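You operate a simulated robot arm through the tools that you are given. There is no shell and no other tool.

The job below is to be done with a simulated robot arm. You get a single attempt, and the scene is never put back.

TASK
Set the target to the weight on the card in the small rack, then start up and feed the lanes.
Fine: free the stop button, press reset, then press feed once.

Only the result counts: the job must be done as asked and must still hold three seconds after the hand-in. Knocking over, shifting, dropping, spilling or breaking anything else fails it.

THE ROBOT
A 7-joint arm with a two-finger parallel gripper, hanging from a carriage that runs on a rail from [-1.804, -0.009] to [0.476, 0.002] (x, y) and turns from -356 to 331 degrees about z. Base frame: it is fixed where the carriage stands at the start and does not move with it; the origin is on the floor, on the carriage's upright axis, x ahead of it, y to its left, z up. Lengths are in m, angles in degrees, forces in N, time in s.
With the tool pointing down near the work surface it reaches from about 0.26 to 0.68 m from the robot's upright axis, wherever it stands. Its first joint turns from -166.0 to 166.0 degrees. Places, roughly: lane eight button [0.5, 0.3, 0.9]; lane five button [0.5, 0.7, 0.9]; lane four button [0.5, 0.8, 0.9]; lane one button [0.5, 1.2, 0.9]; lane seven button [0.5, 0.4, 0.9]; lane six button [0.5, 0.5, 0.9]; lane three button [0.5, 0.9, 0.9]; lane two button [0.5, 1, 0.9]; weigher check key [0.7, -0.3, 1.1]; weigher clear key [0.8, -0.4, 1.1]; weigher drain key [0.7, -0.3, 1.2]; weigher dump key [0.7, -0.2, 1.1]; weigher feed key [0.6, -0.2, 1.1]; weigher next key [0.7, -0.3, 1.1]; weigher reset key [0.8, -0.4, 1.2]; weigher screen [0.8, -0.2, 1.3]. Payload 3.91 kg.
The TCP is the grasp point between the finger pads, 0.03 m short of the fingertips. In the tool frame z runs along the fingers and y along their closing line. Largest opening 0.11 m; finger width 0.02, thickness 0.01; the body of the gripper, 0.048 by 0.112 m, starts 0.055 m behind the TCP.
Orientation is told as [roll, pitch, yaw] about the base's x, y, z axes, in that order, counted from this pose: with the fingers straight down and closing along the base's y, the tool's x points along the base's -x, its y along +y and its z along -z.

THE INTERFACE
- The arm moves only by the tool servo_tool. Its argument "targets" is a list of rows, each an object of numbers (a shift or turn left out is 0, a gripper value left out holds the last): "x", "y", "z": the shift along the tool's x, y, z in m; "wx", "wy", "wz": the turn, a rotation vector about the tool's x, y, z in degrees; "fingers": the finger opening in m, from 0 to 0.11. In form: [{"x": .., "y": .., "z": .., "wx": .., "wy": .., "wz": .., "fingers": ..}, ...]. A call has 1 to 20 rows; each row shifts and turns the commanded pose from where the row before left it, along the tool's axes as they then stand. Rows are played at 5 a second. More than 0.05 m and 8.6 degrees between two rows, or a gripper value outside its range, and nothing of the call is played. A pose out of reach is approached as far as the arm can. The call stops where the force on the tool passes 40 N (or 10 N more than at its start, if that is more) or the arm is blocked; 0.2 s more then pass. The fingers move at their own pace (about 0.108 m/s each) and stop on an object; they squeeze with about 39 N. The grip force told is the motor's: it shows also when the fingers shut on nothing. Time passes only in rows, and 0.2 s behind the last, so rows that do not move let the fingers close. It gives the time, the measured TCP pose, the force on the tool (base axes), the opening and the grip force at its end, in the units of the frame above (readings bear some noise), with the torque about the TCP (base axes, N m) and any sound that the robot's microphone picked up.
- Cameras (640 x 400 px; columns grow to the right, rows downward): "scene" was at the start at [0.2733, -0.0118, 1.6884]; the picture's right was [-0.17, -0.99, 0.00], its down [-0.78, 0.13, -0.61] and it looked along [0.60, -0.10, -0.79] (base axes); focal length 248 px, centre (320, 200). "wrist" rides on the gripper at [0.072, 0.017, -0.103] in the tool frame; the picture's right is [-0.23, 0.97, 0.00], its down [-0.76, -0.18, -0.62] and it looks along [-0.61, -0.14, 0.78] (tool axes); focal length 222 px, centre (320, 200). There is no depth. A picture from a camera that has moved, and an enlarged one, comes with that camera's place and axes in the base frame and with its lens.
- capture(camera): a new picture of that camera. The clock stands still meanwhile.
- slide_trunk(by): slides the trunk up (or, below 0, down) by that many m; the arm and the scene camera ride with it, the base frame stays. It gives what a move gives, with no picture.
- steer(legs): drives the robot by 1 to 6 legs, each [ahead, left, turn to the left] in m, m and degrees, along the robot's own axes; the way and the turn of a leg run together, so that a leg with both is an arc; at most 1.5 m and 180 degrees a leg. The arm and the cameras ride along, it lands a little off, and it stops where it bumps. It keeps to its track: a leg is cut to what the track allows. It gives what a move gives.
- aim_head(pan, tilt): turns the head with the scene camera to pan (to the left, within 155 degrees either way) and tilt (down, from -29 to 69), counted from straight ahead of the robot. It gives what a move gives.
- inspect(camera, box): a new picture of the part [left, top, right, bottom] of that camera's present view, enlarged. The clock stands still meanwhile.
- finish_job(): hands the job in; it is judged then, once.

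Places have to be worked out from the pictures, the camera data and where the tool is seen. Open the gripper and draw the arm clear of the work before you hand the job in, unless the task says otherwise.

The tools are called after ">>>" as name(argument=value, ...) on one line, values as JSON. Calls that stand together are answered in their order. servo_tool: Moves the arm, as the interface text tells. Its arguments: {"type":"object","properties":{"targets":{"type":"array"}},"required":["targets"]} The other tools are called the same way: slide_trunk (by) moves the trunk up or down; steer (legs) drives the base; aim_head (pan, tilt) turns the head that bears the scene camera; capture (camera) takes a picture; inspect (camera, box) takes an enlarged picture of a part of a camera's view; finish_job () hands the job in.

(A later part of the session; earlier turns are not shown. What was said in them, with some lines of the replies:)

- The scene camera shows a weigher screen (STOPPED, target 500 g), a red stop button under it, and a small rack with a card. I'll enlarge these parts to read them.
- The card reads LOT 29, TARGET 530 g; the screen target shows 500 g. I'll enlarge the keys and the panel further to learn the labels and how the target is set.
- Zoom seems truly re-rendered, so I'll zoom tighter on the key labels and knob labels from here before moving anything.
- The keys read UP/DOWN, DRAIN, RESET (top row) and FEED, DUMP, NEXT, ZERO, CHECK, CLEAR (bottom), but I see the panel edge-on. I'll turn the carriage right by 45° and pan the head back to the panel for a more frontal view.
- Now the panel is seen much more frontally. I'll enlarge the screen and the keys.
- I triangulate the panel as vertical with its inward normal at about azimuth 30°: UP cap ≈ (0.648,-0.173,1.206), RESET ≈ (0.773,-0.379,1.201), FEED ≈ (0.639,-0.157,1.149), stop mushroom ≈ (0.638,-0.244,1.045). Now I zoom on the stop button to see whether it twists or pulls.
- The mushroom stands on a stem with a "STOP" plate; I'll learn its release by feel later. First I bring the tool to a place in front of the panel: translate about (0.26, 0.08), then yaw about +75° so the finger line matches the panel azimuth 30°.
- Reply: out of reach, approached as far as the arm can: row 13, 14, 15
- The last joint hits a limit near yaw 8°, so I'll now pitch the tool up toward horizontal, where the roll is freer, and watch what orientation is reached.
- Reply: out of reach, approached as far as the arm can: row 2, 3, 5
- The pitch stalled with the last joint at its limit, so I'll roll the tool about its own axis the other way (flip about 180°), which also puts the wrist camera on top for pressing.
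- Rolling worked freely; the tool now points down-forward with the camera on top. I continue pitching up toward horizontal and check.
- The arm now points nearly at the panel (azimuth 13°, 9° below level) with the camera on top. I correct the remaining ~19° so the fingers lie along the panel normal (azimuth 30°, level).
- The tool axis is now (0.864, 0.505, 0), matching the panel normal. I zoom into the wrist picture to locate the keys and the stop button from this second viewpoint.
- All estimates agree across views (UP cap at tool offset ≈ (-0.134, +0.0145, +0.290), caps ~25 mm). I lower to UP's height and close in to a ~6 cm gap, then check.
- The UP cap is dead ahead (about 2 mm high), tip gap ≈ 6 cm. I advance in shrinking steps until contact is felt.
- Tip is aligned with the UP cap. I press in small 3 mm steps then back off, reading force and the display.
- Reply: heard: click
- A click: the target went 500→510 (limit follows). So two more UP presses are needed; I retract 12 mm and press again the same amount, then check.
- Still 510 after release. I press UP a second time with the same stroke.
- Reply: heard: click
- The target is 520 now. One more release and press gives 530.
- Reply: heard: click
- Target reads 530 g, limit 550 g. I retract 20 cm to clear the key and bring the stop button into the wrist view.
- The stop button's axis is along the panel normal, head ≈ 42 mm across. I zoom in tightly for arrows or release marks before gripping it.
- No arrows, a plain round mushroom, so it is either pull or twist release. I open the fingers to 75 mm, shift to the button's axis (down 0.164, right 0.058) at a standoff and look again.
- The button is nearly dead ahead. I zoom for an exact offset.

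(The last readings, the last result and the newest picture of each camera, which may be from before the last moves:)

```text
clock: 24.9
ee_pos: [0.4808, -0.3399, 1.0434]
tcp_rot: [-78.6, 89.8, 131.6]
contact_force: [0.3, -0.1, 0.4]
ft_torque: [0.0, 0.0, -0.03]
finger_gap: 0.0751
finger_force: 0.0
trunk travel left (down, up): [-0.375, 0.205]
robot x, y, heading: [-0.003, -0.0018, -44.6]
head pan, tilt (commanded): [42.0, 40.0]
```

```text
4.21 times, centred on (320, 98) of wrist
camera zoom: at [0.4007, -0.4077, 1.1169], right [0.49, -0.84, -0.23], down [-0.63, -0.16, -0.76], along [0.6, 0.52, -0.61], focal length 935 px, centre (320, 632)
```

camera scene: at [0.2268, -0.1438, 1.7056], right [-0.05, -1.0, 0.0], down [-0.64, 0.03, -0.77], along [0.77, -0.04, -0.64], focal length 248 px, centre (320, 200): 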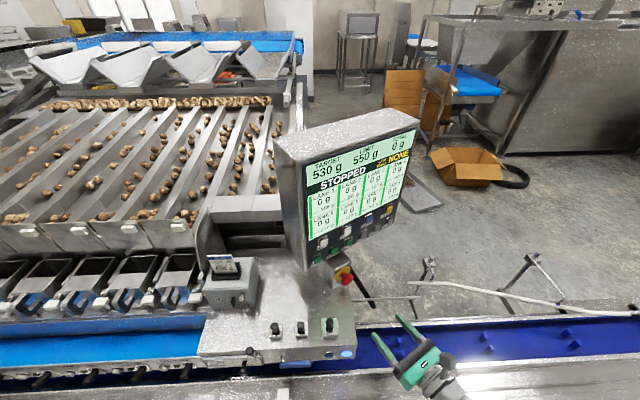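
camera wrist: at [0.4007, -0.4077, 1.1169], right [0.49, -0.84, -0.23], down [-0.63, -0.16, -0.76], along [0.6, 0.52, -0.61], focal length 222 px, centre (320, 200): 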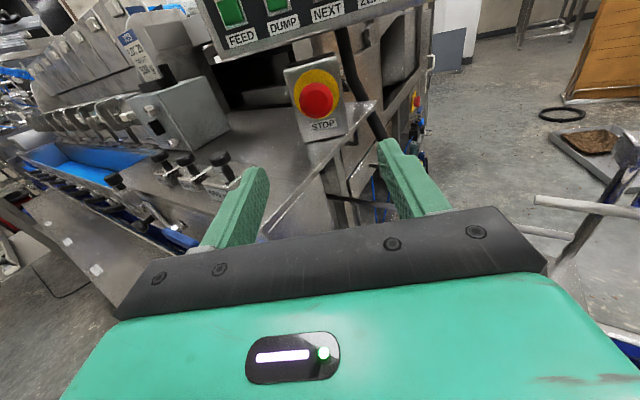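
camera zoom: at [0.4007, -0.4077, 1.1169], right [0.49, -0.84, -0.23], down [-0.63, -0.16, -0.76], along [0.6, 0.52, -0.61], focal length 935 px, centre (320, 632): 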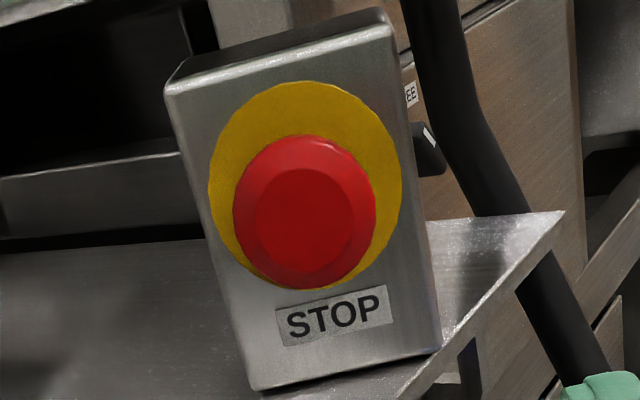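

Head centre is at tool offset (0, -0.0035, ≈0.184). I advance 12 cm with the lateral correction, then re-check before straddling it.

>>> servo_tool(targets=[{"y": -0.0035, "z": 0.04}, {"z": 0.04}, {"z": 0.04}, {}])

>>> capture(camera="wrist")

>>> inspect(camera="scene", box=[280, 230, 440, 360])

```text
clock: 25.9
ee_pos: [0.5819, -0.2736, 1.0445]
tcp_rot: [-74.6, 89.7, 135.7]
contact_force: [0.5, 0.5, -0.5]
ft_torque: [-0.01, 0.02, -0.01]
finger_gap: 0.0751
finger_force: 0.1
trunk travel left (down, up): [-0.375, 0.205]
robot x, y, heading: [-0.0035, 0.0009, -44.7]
head pan, tilt (commanded): [42.0, 40.0]
```

```text
taken
camera wrist: at [0.5012, -0.3393, 1.1173], right [0.49, -0.84, -0.23], down [-0.63, -0.16, -0.76], along [0.6, 0.52, -0.61], focal length 222 px, centre (320, 200)
```

wrist: 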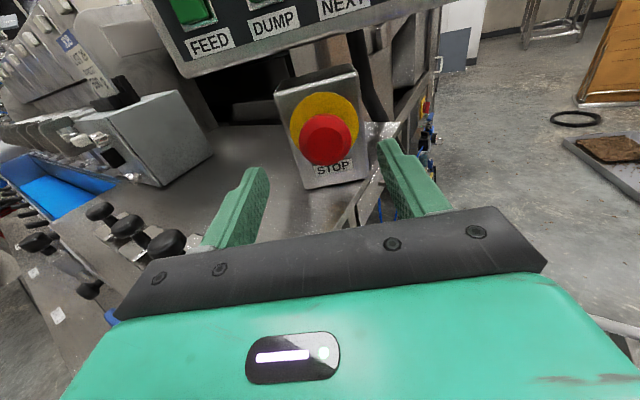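

```text
3.08 times, centred on (360, 295) of scene
camera zoom: at [0.2268, -0.1437, 1.7056], right [-0.05, -1.0, 0.0], down [-0.64, 0.03, -0.77], along [0.77, -0.04, -0.64], focal length 764 px, centre (197, -92)
```

zoom: 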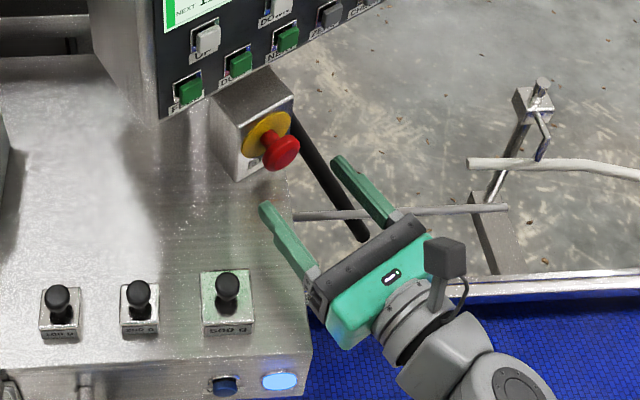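

Clearances to the 500 g weight look fine (≥4 cm). I zoom to fine-tune the lateral offset of the head between the fingers.

>>> inspect(camera="wrist", box=[190, 60, 450, 230])

```text
2.35 times, centred on (320, 145) of wrist
camera zoom: at [0.5012, -0.3393, 1.1173], right [0.49, -0.84, -0.23], down [-0.63, -0.16, -0.76], along [0.6, 0.52, -0.61], focal length 523 px, centre (320, 329)
```

zoom: 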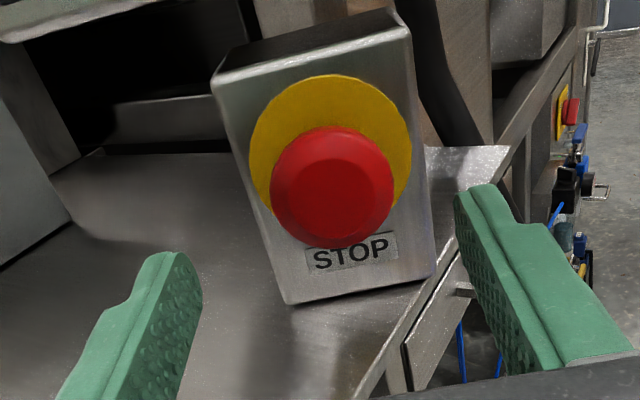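

Head is 5 mm to the right (tool +y) and ~64 mm ahead of the TCP. I correct and advance 45 mm so the pads straddle the head with tips short of the yellow plate.

>>> servo_tool(targets=[{"y": 0.0045, "z": 0.012}, {"z": 0.012}, {"z": 0.011}, {"z": 0.01}, {}])

>>> inspect(camera="wrist", box=[190, 60, 450, 230])

>>> inspect(camera="scene", box=[280, 230, 440, 360])

```text
clock: 27.1
ee_pos: [0.6256, -0.2547, 1.0439]
tcp_rot: [-77.1, 89.8, 132.9]
contact_force: [-0.5, -0.1, -0.8]
ft_torque: [0.0, 0.01, -0.01]
finger_gap: 0.075
finger_force: 0.1
trunk travel left (down, up): [-0.375, 0.205]
robot x, y, heading: [0.001, -0.0006, -44.7]
head pan, tilt (commanded): [42.0, 40.0]
```

```text
2.35 times, centred on (320, 145) of wrist
camera zoom: at [0.5443, -0.3213, 1.1167], right [0.49, -0.84, -0.23], down [-0.63, -0.16, -0.76], along [0.6, 0.52, -0.61], focal length 523 px, centre (320, 329)
```

zoom: 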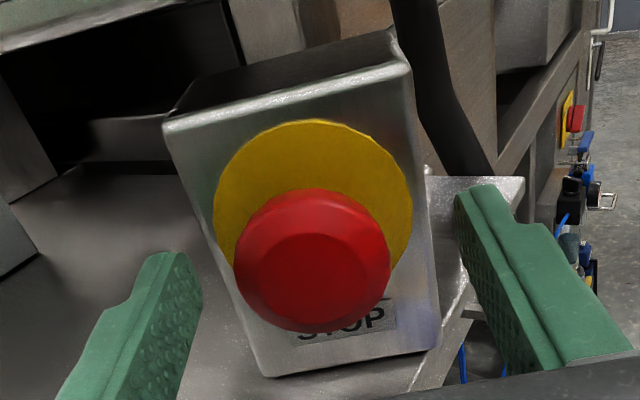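

```text
3.08 times, centred on (360, 295) of scene
camera zoom: at [0.2268, -0.1437, 1.7055], right [-0.05, -1.0, 0.0], down [-0.64, 0.03, -0.77], along [0.77, -0.04, -0.64], focal length 764 px, centre (197, -92)
```

zoom: 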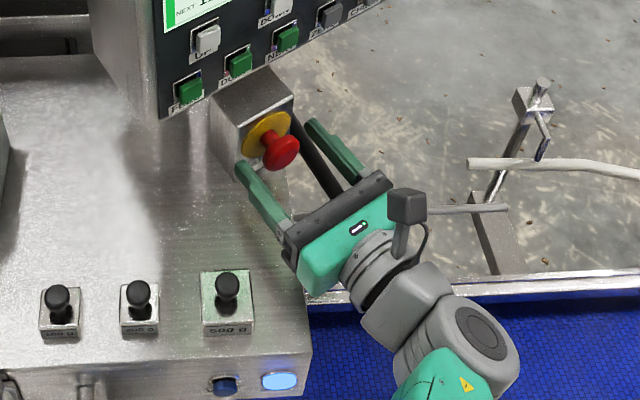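

The head is centred (offset −1.6 mm, 19.6 mm ahead of TCP). I advance 4 mm more and close the fingers on it.

>>> servo_tool(targets=[{"y": -0.0015, "z": 0.004}, {"fingers": 0.03}, {}, {}])

>>> inspect(camera="wrist", box=[190, 60, 450, 230])

>>> inspect(camera="scene", box=[300, 130, 440, 320])

```text
clock: 28.1
ee_pos: [0.6286, -0.2514, 1.0429]
tcp_rot: [-78.2, 89.8, 131.8]
contact_force: [1.8, -0.9, -1.6]
ft_torque: [-0.01, -0.04, -0.04]
finger_gap: 0.0396
finger_force: 44.7
trunk travel left (down, up): [-0.375, 0.205]
robot x, y, heading: [0.0008, -0.0011, -44.6]
head pan, tilt (commanded): [42.0, 40.0]
```

```text
2.35 times, centred on (320, 145) of wrist
camera zoom: at [0.5469, -0.3177, 1.1167], right [0.49, -0.84, -0.23], down [-0.63, -0.16, -0.76], along [0.6, 0.52, -0.61], focal length 523 px, centre (320, 329)
```

zoom: 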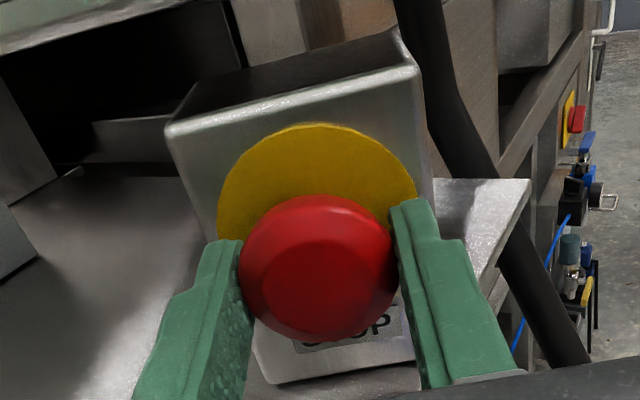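

```text
2.11 times, centred on (370, 225) of scene
camera zoom: at [0.2268, -0.1438, 1.7055], right [-0.05, -1.0, 0.0], down [-0.64, 0.03, -0.77], along [0.77, -0.04, -0.64], focal length 523 px, centre (215, 147)
```

zoom: 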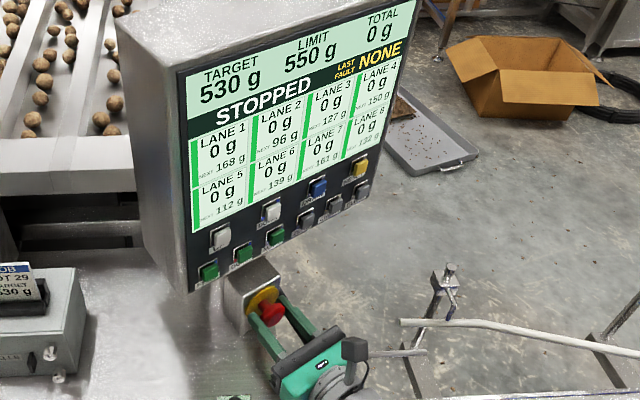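

Gripped at 39.6 mm with 45 N. I try a gentle pull outward first, 3 mm steps, watching force, sound and the display.

>>> servo_tool(targets=[{"z": -0.003}, {"z": -0.003}, {"z": -0.003}, {}])

>>> inspect(camera="scene", box=[300, 130, 440, 320])

>>> inspect(camera="wrist", box=[190, 60, 450, 230])

```text
clock: 29.1
ee_pos: [0.6211, -0.2562, 1.0433]
tcp_rot: [-105.3, 89.8, 104.9]
contact_force: [2.2, 5.8, 6.1]
ft_torque: [-0.02, -0.06, 0.12]
finger_gap: 0.0397
finger_force: 44.6
trunk travel left (down, up): [-0.375, 0.205]
robot x, y, heading: [0.0033, -0.0019, -44.5]
head pan, tilt (commanded): [42.0, 40.0]
```

```text
2.11 times, centred on (370, 225) of scene
camera zoom: at [0.2273, -0.1434, 1.7057], right [-0.05, -1.0, 0.0], down [-0.64, 0.03, -0.77], along [0.77, -0.03, -0.64], focal length 523 px, centre (215, 147)
```

zoom: 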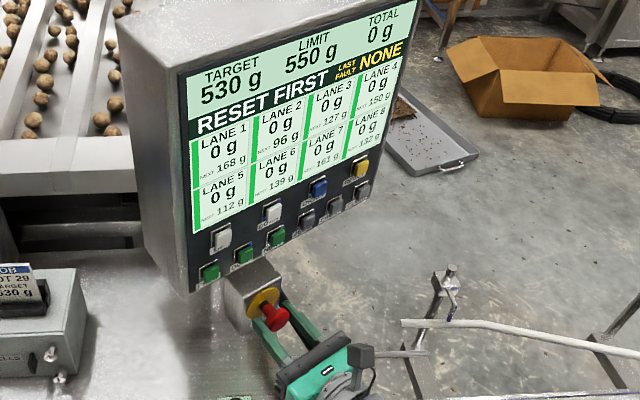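

```text
2.35 times, centred on (320, 145) of wrist
camera zoom: at [0.5399, -0.3221, 1.1166], right [0.49, -0.84, -0.23], down [-0.63, -0.16, -0.76], along [0.6, 0.52, -0.61], focal length 523 px, centre (320, 329)
```

zoom: 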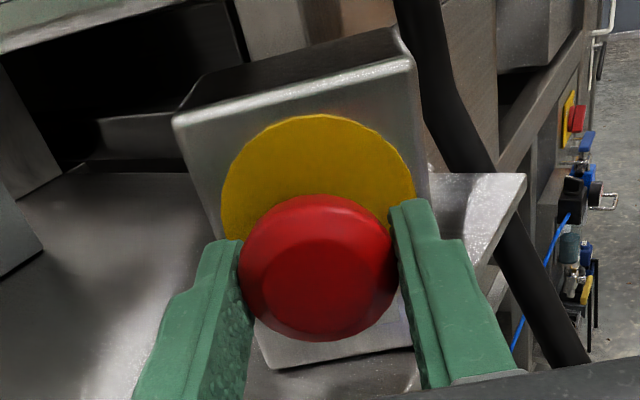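

The pull freed it: the screen now says "RESET FIRST". I open the fingers and retreat straight back without pushing the button.

>>> servo_tool(targets=[{"fingers": 0.075}, {}, {"z": -0.02}, {"z": -0.04}, {"z": -0.04}, {"z": -0.04}, {}])

>>> inspect(camera="scene", box=[300, 130, 440, 320])

>>> capture(camera="wrist")

```text
clock: 30.6
ee_pos: [0.4994, -0.3257, 1.0399]
tcp_rot: [-71.3, 89.7, 138.8]
contact_force: [-0.4, -0.3, -0.2]
ft_torque: [-0.06, -0.02, 0.01]
finger_gap: 0.075
finger_force: 0.2
trunk travel left (down, up): [-0.375, 0.205]
robot x, y, heading: [-0.0008, 0.001, -44.7]
head pan, tilt (commanded): [42.0, 40.0]
```

```text
2.11 times, centred on (370, 225) of scene
camera zoom: at [0.2267, -0.1438, 1.7055], right [-0.05, -1.0, 0.0], down [-0.64, 0.03, -0.77], along [0.77, -0.04, -0.64], focal length 523 px, centre (215, 147)
```

zoom: 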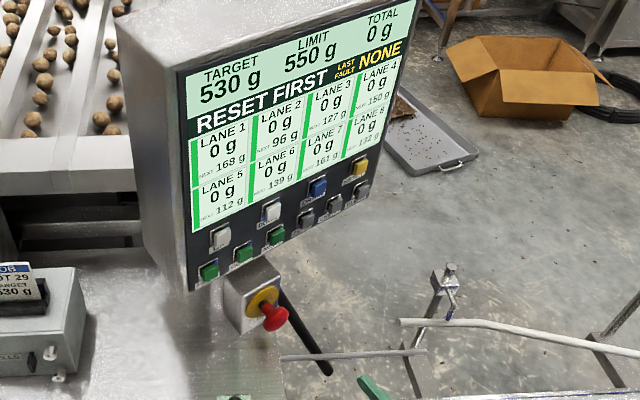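

```text
taken
camera wrist: at [0.4177, -0.3921, 1.113], right [0.49, -0.84, -0.23], down [-0.63, -0.16, -0.76], along [0.6, 0.52, -0.61], focal length 222 px, centre (320, 200)
```

wrist: 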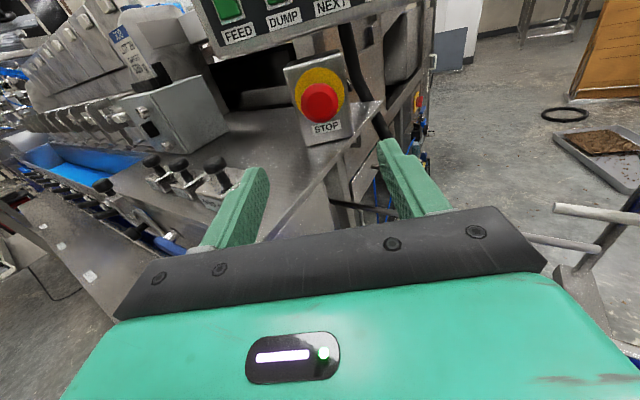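

Button is out and the screen holds "RESET FIRST". Next is RESET at ≈(0.773,-0.379,1.201), which is far to the right; I raise to its height, close the fingers and back off 10 cm before shifting the carriage ahead for reach.

>>> servo_tool(targets=[{"z": -0.035, "fingers": 0.0}, {"z": -0.035}, {"z": -0.03}, {"x": 0.04}, {"x": 0.04}, {"x": 0.04}, {"x": 0.04}])

>>> steer(legs=[[0.092, 0.091, 0]])

>>> aim_head(pan=28, tilt=46)

>>> capture(camera="scene")

>>> capture(camera="wrist")

```text
clock: 32.2
ee_pos: [0.4144, -0.3766, 1.2042]
tcp_rot: [-72.1, 89.8, 137.9]
contact_force: [0.0, -1.5, 0.5]
ft_torque: [0.01, 0.02, -0.01]
finger_gap: 0.0
finger_force: 37.7
trunk travel left (down, up): [-0.375, 0.205]
robot x, y, heading: [-0.0012, -0.0016, -44.5]
head pan, tilt (commanded): [42.0, 40.0]
```

```text
clock: 33.5
ee_pos: [0.5402, -0.3752, 1.2047]
tcp_rot: [-69.4, 89.8, 140.8]
contact_force: [0.1, 0.9, 0.7]
ft_torque: [0.01, -0.05, -0.02]
finger_gap: 0.0
finger_force: 37.4
trunk travel left (down, up): [-0.375, 0.205]
robot x, y, heading: [0.1263, -0.0011, -44.4]
head pan, tilt (commanded): [42.0, 40.0]
```

```text
clock: 34.3
ee_pos: [0.5401, -0.3748, 1.2048]
tcp_rot: [-70.2, 89.9, 140.2]
contact_force: [-0.3, -0.9, 0.0]
ft_torque: [-0.02, -0.03, 0.02]
finger_gap: 0.0
finger_force: 37.6
trunk travel left (down, up): [-0.375, 0.205]
robot x, y, heading: [0.126, 0.0019, -44.5]
head pan, tilt (commanded): [28.0, 46.0]
```

```text
taken
camera scene: at [0.3457, -0.1616, 1.6969], right [-0.28, -0.96, 0.0], down [-0.69, 0.2, -0.69], along [0.67, -0.2, -0.72], focal length 248 px, centre (320, 200)
```

scene: 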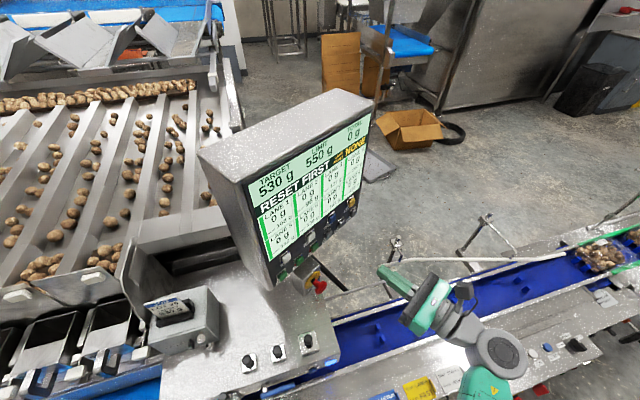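

```text
taken
camera wrist: at [0.4601, -0.4422, 1.2779], right [0.49, -0.84, -0.23], down [-0.63, -0.16, -0.76], along [0.6, 0.52, -0.61], focal length 222 px, centre (320, 200)
```

wrist: 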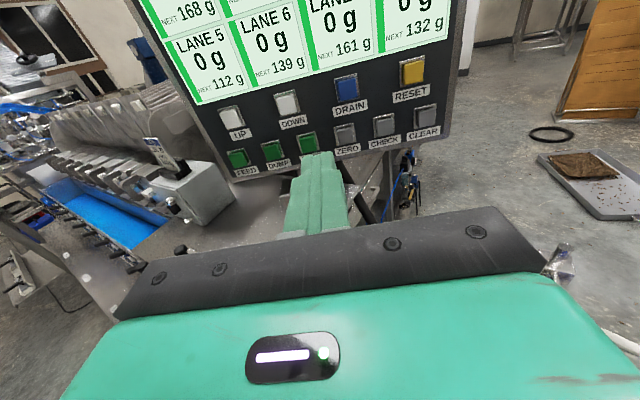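

RESET sits at tool offset (≈+0.003, +0.117, +0.199). I shift sideways 11.7 cm then close in 11 cm and re-check.

>>> servo_tool(targets=[{"y": 0.039}, {"y": 0.039, "x": 0.001}, {"y": 0.039, "x": 0.001}, {"z": 0.035}, {"z": 0.035}, {"z": 0.035}, {}])

>>> inspect(camera="wrist", box=[200, 50, 480, 230])

>>> inspect(camera="scene", box=[230, 90, 430, 310])

```text
clock: 35.9
ee_pos: [0.6944, -0.424, 1.207]
tcp_rot: [-70.3, 89.8, 140.0]
contact_force: [0.2, 0.0, -0.4]
ft_torque: [-0.02, 0.01, -0.01]
finger_gap: 0.0
finger_force: 37.3
trunk travel left (down, up): [-0.375, 0.205]
robot x, y, heading: [0.1255, 0.0033, -44.5]
head pan, tilt (commanded): [28.0, 46.0]
```

```text
2.22 times, centred on (340, 140) of wrist
camera zoom: at [0.613, -0.4907, 1.2786], right [0.49, -0.84, -0.23], down [-0.63, -0.16, -0.76], along [0.6, 0.52, -0.61], focal length 494 px, centre (276, 333)
```

zoom: 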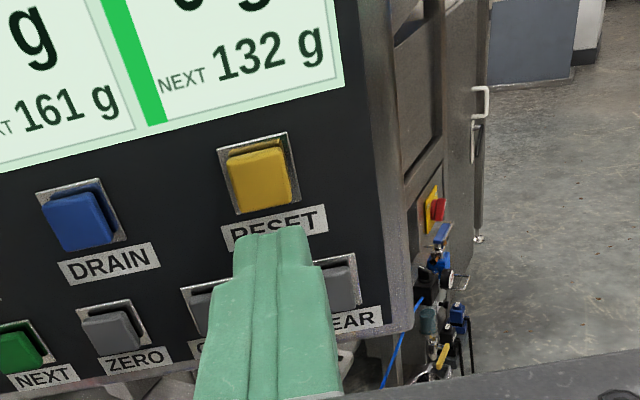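

```text
1.82 times, centred on (330, 200) of scene
camera zoom: at [0.3458, -0.1617, 1.6969], right [-0.28, -0.96, 0.0], down [-0.69, 0.2, -0.69], along [0.67, -0.2, -0.72], focal length 452 px, centre (302, 200)
```

zoom: 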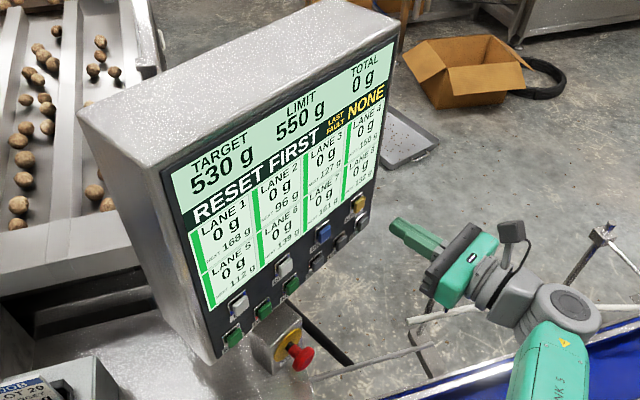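

The RESET cap is 5–6 mm left of the tip axis and ~6 cm ahead. I correct, approach to near contact and verify.

>>> servo_tool(targets=[{"y": -0.0055, "z": 0.015}, {"z": 0.015}, {"z": 0.012}, {"z": 0.006}, {}])

>>> inspect(camera="wrist", box=[200, 50, 480, 230])

```text
clock: 37.1
ee_pos: [0.7292, -0.3957, 1.2075]
tcp_rot: [-74.0, 89.8, 136.3]
contact_force: [0.1, -0.4, 0.3]
ft_torque: [0.01, 0.02, -0.01]
finger_gap: 0.0
finger_force: 37.5
trunk travel left (down, up): [-0.375, 0.205]
robot x, y, heading: [0.1308, 0.001, -44.4]
head pan, tilt (commanded): [28.0, 46.0]
```

```text
2.22 times, centred on (340, 140) of wrist
camera zoom: at [0.6482, -0.462, 1.2802], right [0.49, -0.84, -0.23], down [-0.63, -0.16, -0.76], along [0.6, 0.52, -0.61], focal length 494 px, centre (276, 333)
```

zoom: 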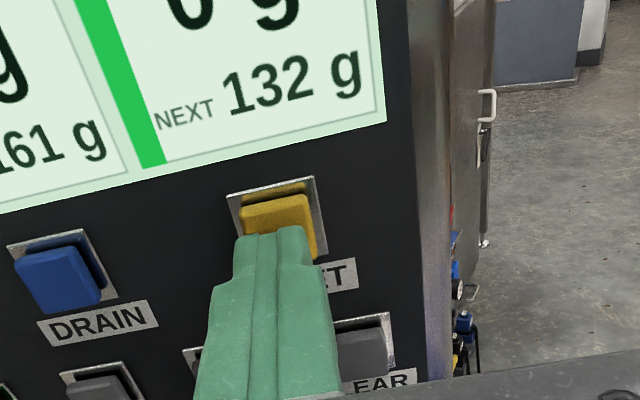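

Tip is right on the RESET cap (2 mm left). I press in 3 mm steps and check.

>>> servo_tool(targets=[{"y": 0.002, "z": 0.003}, {"z": 0.003}, {"z": 0.003}, {"z": 0.003}])

>>> inspect(camera="scene", box=[230, 90, 430, 310])

```text
clock: 38.1
ee_pos: [0.7396, -0.3905, 1.2069]
tcp_rot: [-69.3, 89.8, 140.9]
contact_force: [-1.4, -2.5, 0.1]
ft_torque: [0.0, 0.01, -0.05]
finger_gap: 0.0
finger_force: 37.7
trunk travel left (down, up): [-0.375, 0.205]
robot x, y, heading: [0.1259, 0.0042, -44.6]
head pan, tilt (commanded): [28.0, 46.0]
heard: click
```

```text
1.82 times, centred on (330, 200) of scene
camera zoom: at [0.3455, -0.1619, 1.6968], right [-0.28, -0.96, 0.0], down [-0.69, 0.2, -0.69], along [0.67, -0.2, -0.72], focal length 452 px, centre (302, 200)
```

zoom: 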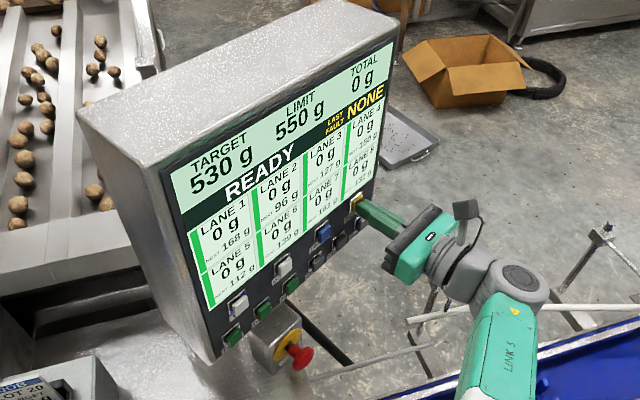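

READY. I retract 10 cm and drive the carriage back to its earlier place, which is a proven configuration for the left-hand keys.

>>> servo_tool(targets=[{"z": -0.01}, {"z": -0.03}, {"z": -0.03}, {"z": -0.03}])

>>> steer(legs=[[-0.089, -0.088, 0]])

>>> aim_head(pan=42, tilt=40)

>>> capture(camera="scene")

>>> capture(camera="wrist")

```text
clock: 39.1
ee_pos: [0.6525, -0.439, 1.2058]
tcp_rot: [-66.6, 89.9, 143.5]
contact_force: [0.9, 0.7, -0.1]
ft_torque: [0.0, -0.02, 0.0]
finger_gap: 0.0002
finger_force: 38.1
trunk travel left (down, up): [-0.375, 0.205]
robot x, y, heading: [0.1239, 0.0011, -44.5]
head pan, tilt (commanded): [28.0, 46.0]
```

```text
clock: 40.3
ee_pos: [0.5272, -0.4409, 1.2056]
tcp_rot: [-69.6, 89.8, 140.7]
contact_force: [-0.4, 0.1, -0.3]
ft_torque: [-0.02, 0.0, 0.0]
finger_gap: 0.0
finger_force: 37.7
trunk travel left (down, up): [-0.375, 0.205]
robot x, y, heading: [-0.0004, 0.0018, -44.3]
head pan, tilt (commanded): [28.0, 46.0]
```

```text
clock: 41.1
ee_pos: [0.5274, -0.4407, 1.2053]
tcp_rot: [-68.5, 89.8, 141.8]
contact_force: [-0.1, 0.6, -0.3]
ft_torque: [0.0, -0.01, 0.02]
finger_gap: 0.0
finger_force: 37.8
trunk travel left (down, up): [-0.375, 0.205]
robot x, y, heading: [0.0003, -0.0005, -44.7]
head pan, tilt (commanded): [42.0, 40.0]
```

```text
taken
camera scene: at [0.2284, -0.1433, 1.7055], right [-0.04, -1.0, 0.0], down [-0.64, 0.03, -0.77], along [0.77, -0.03, -0.64], focal length 248 px, centre (320, 200)
```

scene: 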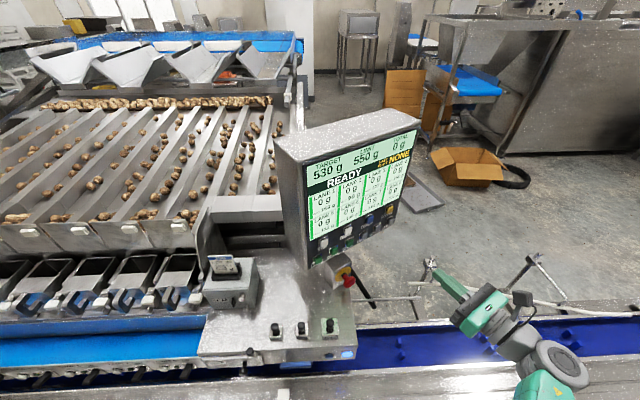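

```text
taken
camera wrist: at [0.4464, -0.5072, 1.279], right [0.49, -0.84, -0.23], down [-0.63, -0.16, -0.76], along [0.6, 0.52, -0.61], focal length 222 px, centre (320, 200)
```

wrist: 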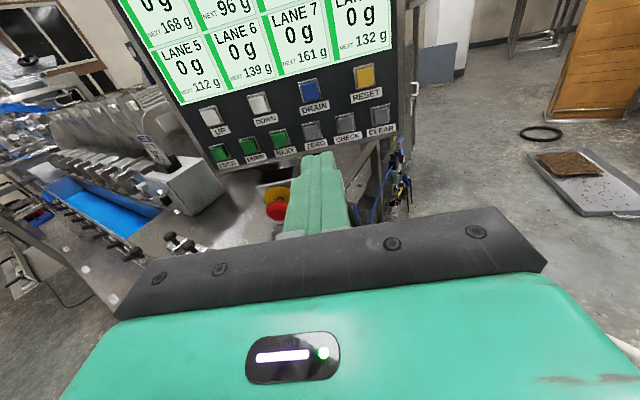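

READY persists. FEED is at tool offset (−0.056, −0.190, +0.238). I move sideways and down, then approach to ~7 cm gap.

>>> servo_tool(targets=[{"y": -0.038}, {"y": -0.038}, {"y": -0.038}, {"y": -0.038}, {"y": -0.038}, {"x": -0.028}, {"x": -0.0275}, {"z": 0.035}, {"z": 0.035}, {"z": 0.035}, {"z": 0.035}, {}])

>>> inspect(camera="wrist", box=[200, 50, 480, 230])

>>> capture(camera="scene")

```text
clock: 43.7
ee_pos: [0.5555, -0.2065, 1.1489]
tcp_rot: [-68.0, 89.8, 142.2]
contact_force: [-0.6, -0.2, 0.1]
ft_torque: [-0.01, -0.01, 0.01]
finger_gap: 0.0
finger_force: 38.2
trunk travel left (down, up): [-0.375, 0.205]
robot x, y, heading: [0.0003, 0.0007, -44.6]
head pan, tilt (commanded): [42.0, 40.0]
```

```text
2.22 times, centred on (340, 140) of wrist
camera zoom: at [0.4735, -0.2732, 1.2222], right [0.49, -0.84, -0.23], down [-0.63, -0.16, -0.76], along [0.6, 0.52, -0.61], focal length 494 px, centre (276, 333)
```

zoom: 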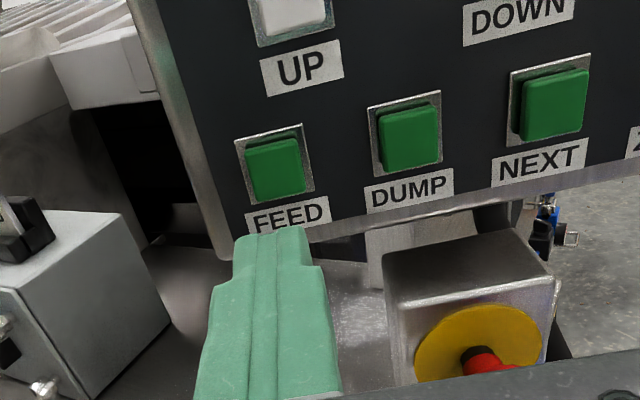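

```text
taken
camera scene: at [0.2284, -0.1432, 1.7056], right [-0.04, -1.0, 0.0], down [-0.64, 0.03, -0.77], along [0.77, -0.03, -0.64], focal length 248 px, centre (320, 200)
```

scene: 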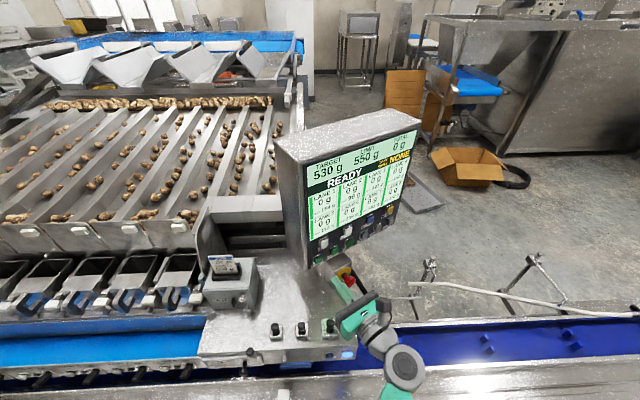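

FEED is centred within 1 mm, gap ≈ 64 mm. I approach to near contact and verify.

>>> servo_tool(targets=[{"z": 0.015}, {"z": 0.015}, {"z": 0.015}, {"z": 0.006}, {}])

>>> inspect(camera="wrist", box=[200, 50, 480, 230])

```text
clock: 44.9
ee_pos: [0.5973, -0.1813, 1.1497]
tcp_rot: [-70.5, 89.9, 139.7]
contact_force: [-0.3, 0.1, -0.9]
ft_torque: [-0.01, 0.01, -0.02]
finger_gap: 0.0
finger_force: 37.6
trunk travel left (down, up): [-0.375, 0.205]
robot x, y, heading: [0.0019, -0.0028, -44.2]
head pan, tilt (commanded): [42.0, 40.0]
```

```text
2.22 times, centred on (340, 140) of wrist
camera zoom: at [0.5161, -0.2477, 1.2233], right [0.49, -0.84, -0.23], down [-0.63, -0.16, -0.76], along [0.6, 0.52, -0.61], focal length 494 px, centre (276, 333)
```

zoom: 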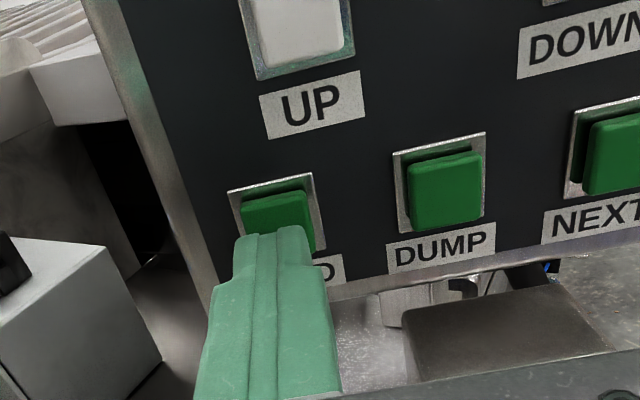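

Aligned on FEED with about 1 cm to go. I press in 3 mm steps, exactly once.

>>> servo_tool(targets=[{"y": 0.001, "z": 0.004}, {"z": 0.003}, {"z": 0.003}, {"z": 0.003}])

>>> inspect(camera="scene", box=[280, 125, 440, 295])

```text
clock: 45.9
ee_pos: [0.6071, -0.1739, 1.1506]
tcp_rot: [-67.9, 89.9, 142.4]
contact_force: [0.3, -0.2, 0.1]
ft_torque: [0.02, -0.02, 0.01]
finger_gap: 0.0003
finger_force: 37.7
trunk travel left (down, up): [-0.375, 0.205]
robot x, y, heading: [0.0025, -0.0023, -44.6]
head pan, tilt (commanded): [42.0, 40.0]
```

```text
2.35 times, centred on (360, 210) of scene
camera zoom: at [0.2284, -0.1433, 1.7055], right [-0.04, -1.0, 0.0], down [-0.64, 0.03, -0.77], along [0.77, -0.03, -0.64], focal length 584 px, centre (226, 176)
```

zoom: 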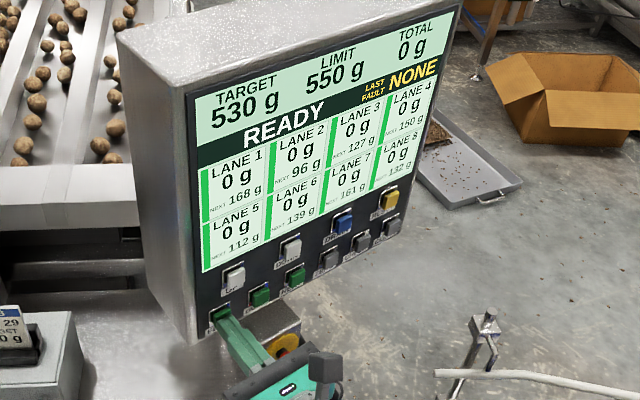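

No contact yet. I continue with more 3 mm steps.

>>> servo_tool(targets=[{"z": 0.003}, {"z": 0.003}])

>>> inspect(camera="scene", box=[280, 125, 440, 295])

```text
clock: 46.5
ee_pos: [0.6125, -0.1713, 1.1498]
tcp_rot: [-63.7, 89.7, 146.6]
contact_force: [-3.8, -1.8, 1.7]
ft_torque: [0.0, -0.04, 0.03]
finger_gap: 0.0001
finger_force: 38.1
trunk travel left (down, up): [-0.375, 0.205]
robot x, y, heading: [0.0043, 0.0001, -44.7]
head pan, tilt (commanded): [42.0, 40.0]
heard: click
```

```text
2.35 times, centred on (360, 210) of scene
camera zoom: at [0.2281, -0.1434, 1.7055], right [-0.04, -1.0, 0.0], down [-0.64, 0.03, -0.77], along [0.77, -0.03, -0.64], focal length 584 px, centre (226, 176)
```

zoom: 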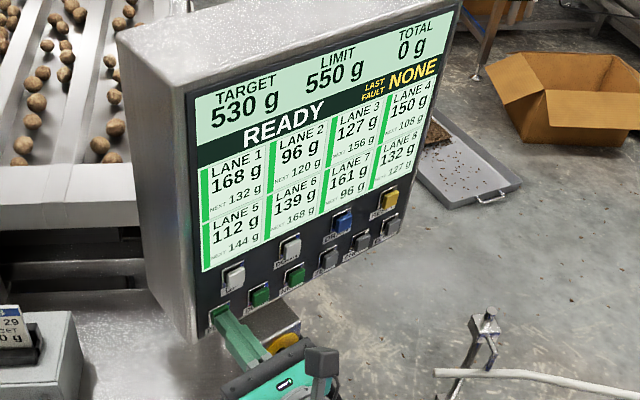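

A click: the lanes now hold 168, 96, 127, 150, 112, 139, 161, 132 g with target 530 g. I retract straight back, well clear, and then open the gripper.

>>> servo_tool(targets=[{"z": -0.01}, {"z": -0.03}, {"z": -0.04}, {"z": -0.04}, {"z": -0.04}, {"z": -0.04}, {"x": 0.03}, {"x": 0.03, "fingers": 0.1}, {}, {}])

>>> capture(camera="scene")

>>> inspect(camera="scene", box=[280, 125, 440, 295])

>>> inspect(camera="scene", box=[190, 240, 370, 370])

```text
clock: 48.7
ee_pos: [0.4394, -0.2729, 1.2129]
tcp_rot: [-69.2, 89.8, 140.9]
contact_force: [0.0, 0.9, -0.7]
ft_torque: [-0.01, -0.03, -0.02]
finger_gap: 0.1
finger_force: 0.1
trunk travel left (down, up): [-0.375, 0.205]
robot x, y, heading: [0.0023, -0.0015, -44.8]
head pan, tilt (commanded): [42.0, 40.0]
```

```text
taken
camera scene: at [0.2284, -0.1433, 1.7055], right [-0.04, -1.0, 0.0], down [-0.64, 0.03, -0.77], along [0.77, -0.03, -0.64], focal length 248 px, centre (320, 200)
```

scene: 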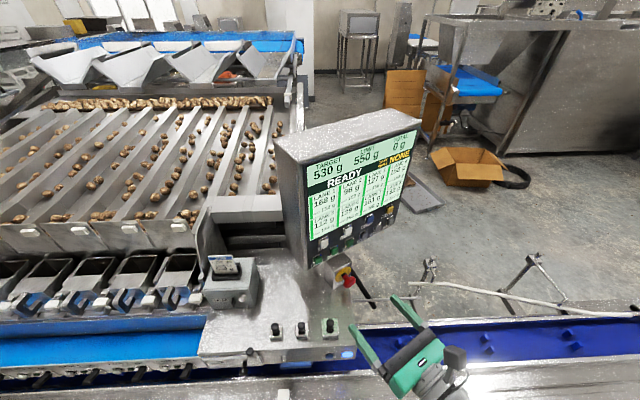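

```text
2.35 times, centred on (360, 210) of scene
camera zoom: at [0.2284, -0.1433, 1.7055], right [-0.04, -1.0, 0.0], down [-0.64, 0.03, -0.77], along [0.77, -0.03, -0.64], focal length 584 px, centre (226, 176)
```

zoom: 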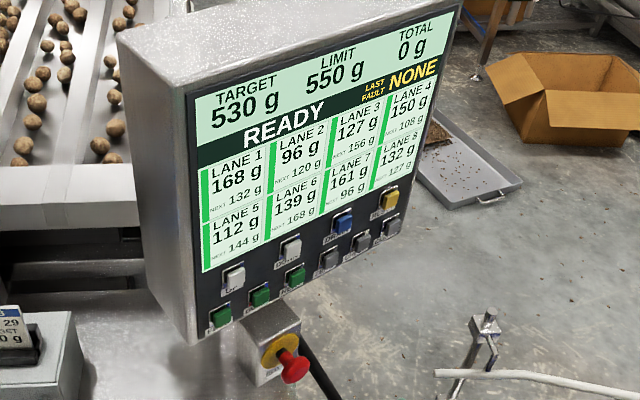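

```text
3.08 times, centred on (280, 305) of scene
camera zoom: at [0.2284, -0.1433, 1.7055], right [-0.04, -1.0, 0.0], down [-0.64, 0.03, -0.77], along [0.77, -0.03, -0.64], focal length 764 px, centre (443, -123)
```

zoom: 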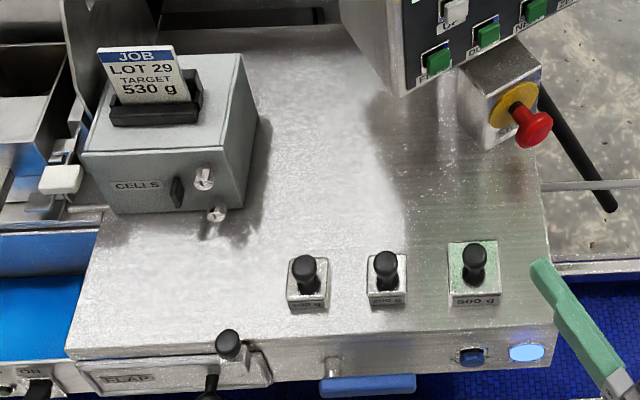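

The screen shows target 530 g, READY, and all eight lanes fed. The stop button is out, the card and weights are where they were, and the gripper is open and clear. I hand in the job.

>>> finish_job()

```text
The job is handed in.
```

The weigher target is set to 530 g, matching the card in the small rack (LOT 29), and the lanes have been fed once.

- **Target:** three presses of UP took it from 500 g to 530 g. The limit moved with it, from 520 g to 550 g.
- **Start-up:** pulling the stop button outward freed it, and the screen changed to "RESET FIRST". One press of reset brought it to "READY".
- **Feed:** one press of feed. Lanes 1 to 8 now show 168, 96, 127, 150, 112, 139, 161 and 132 g.

In the last picture the stop button was still out. The card and the three weights were where they had been. The gripper is open and drawn back about 20 cm from the panel. I handed in right after that, so I have not seen the state three seconds later.
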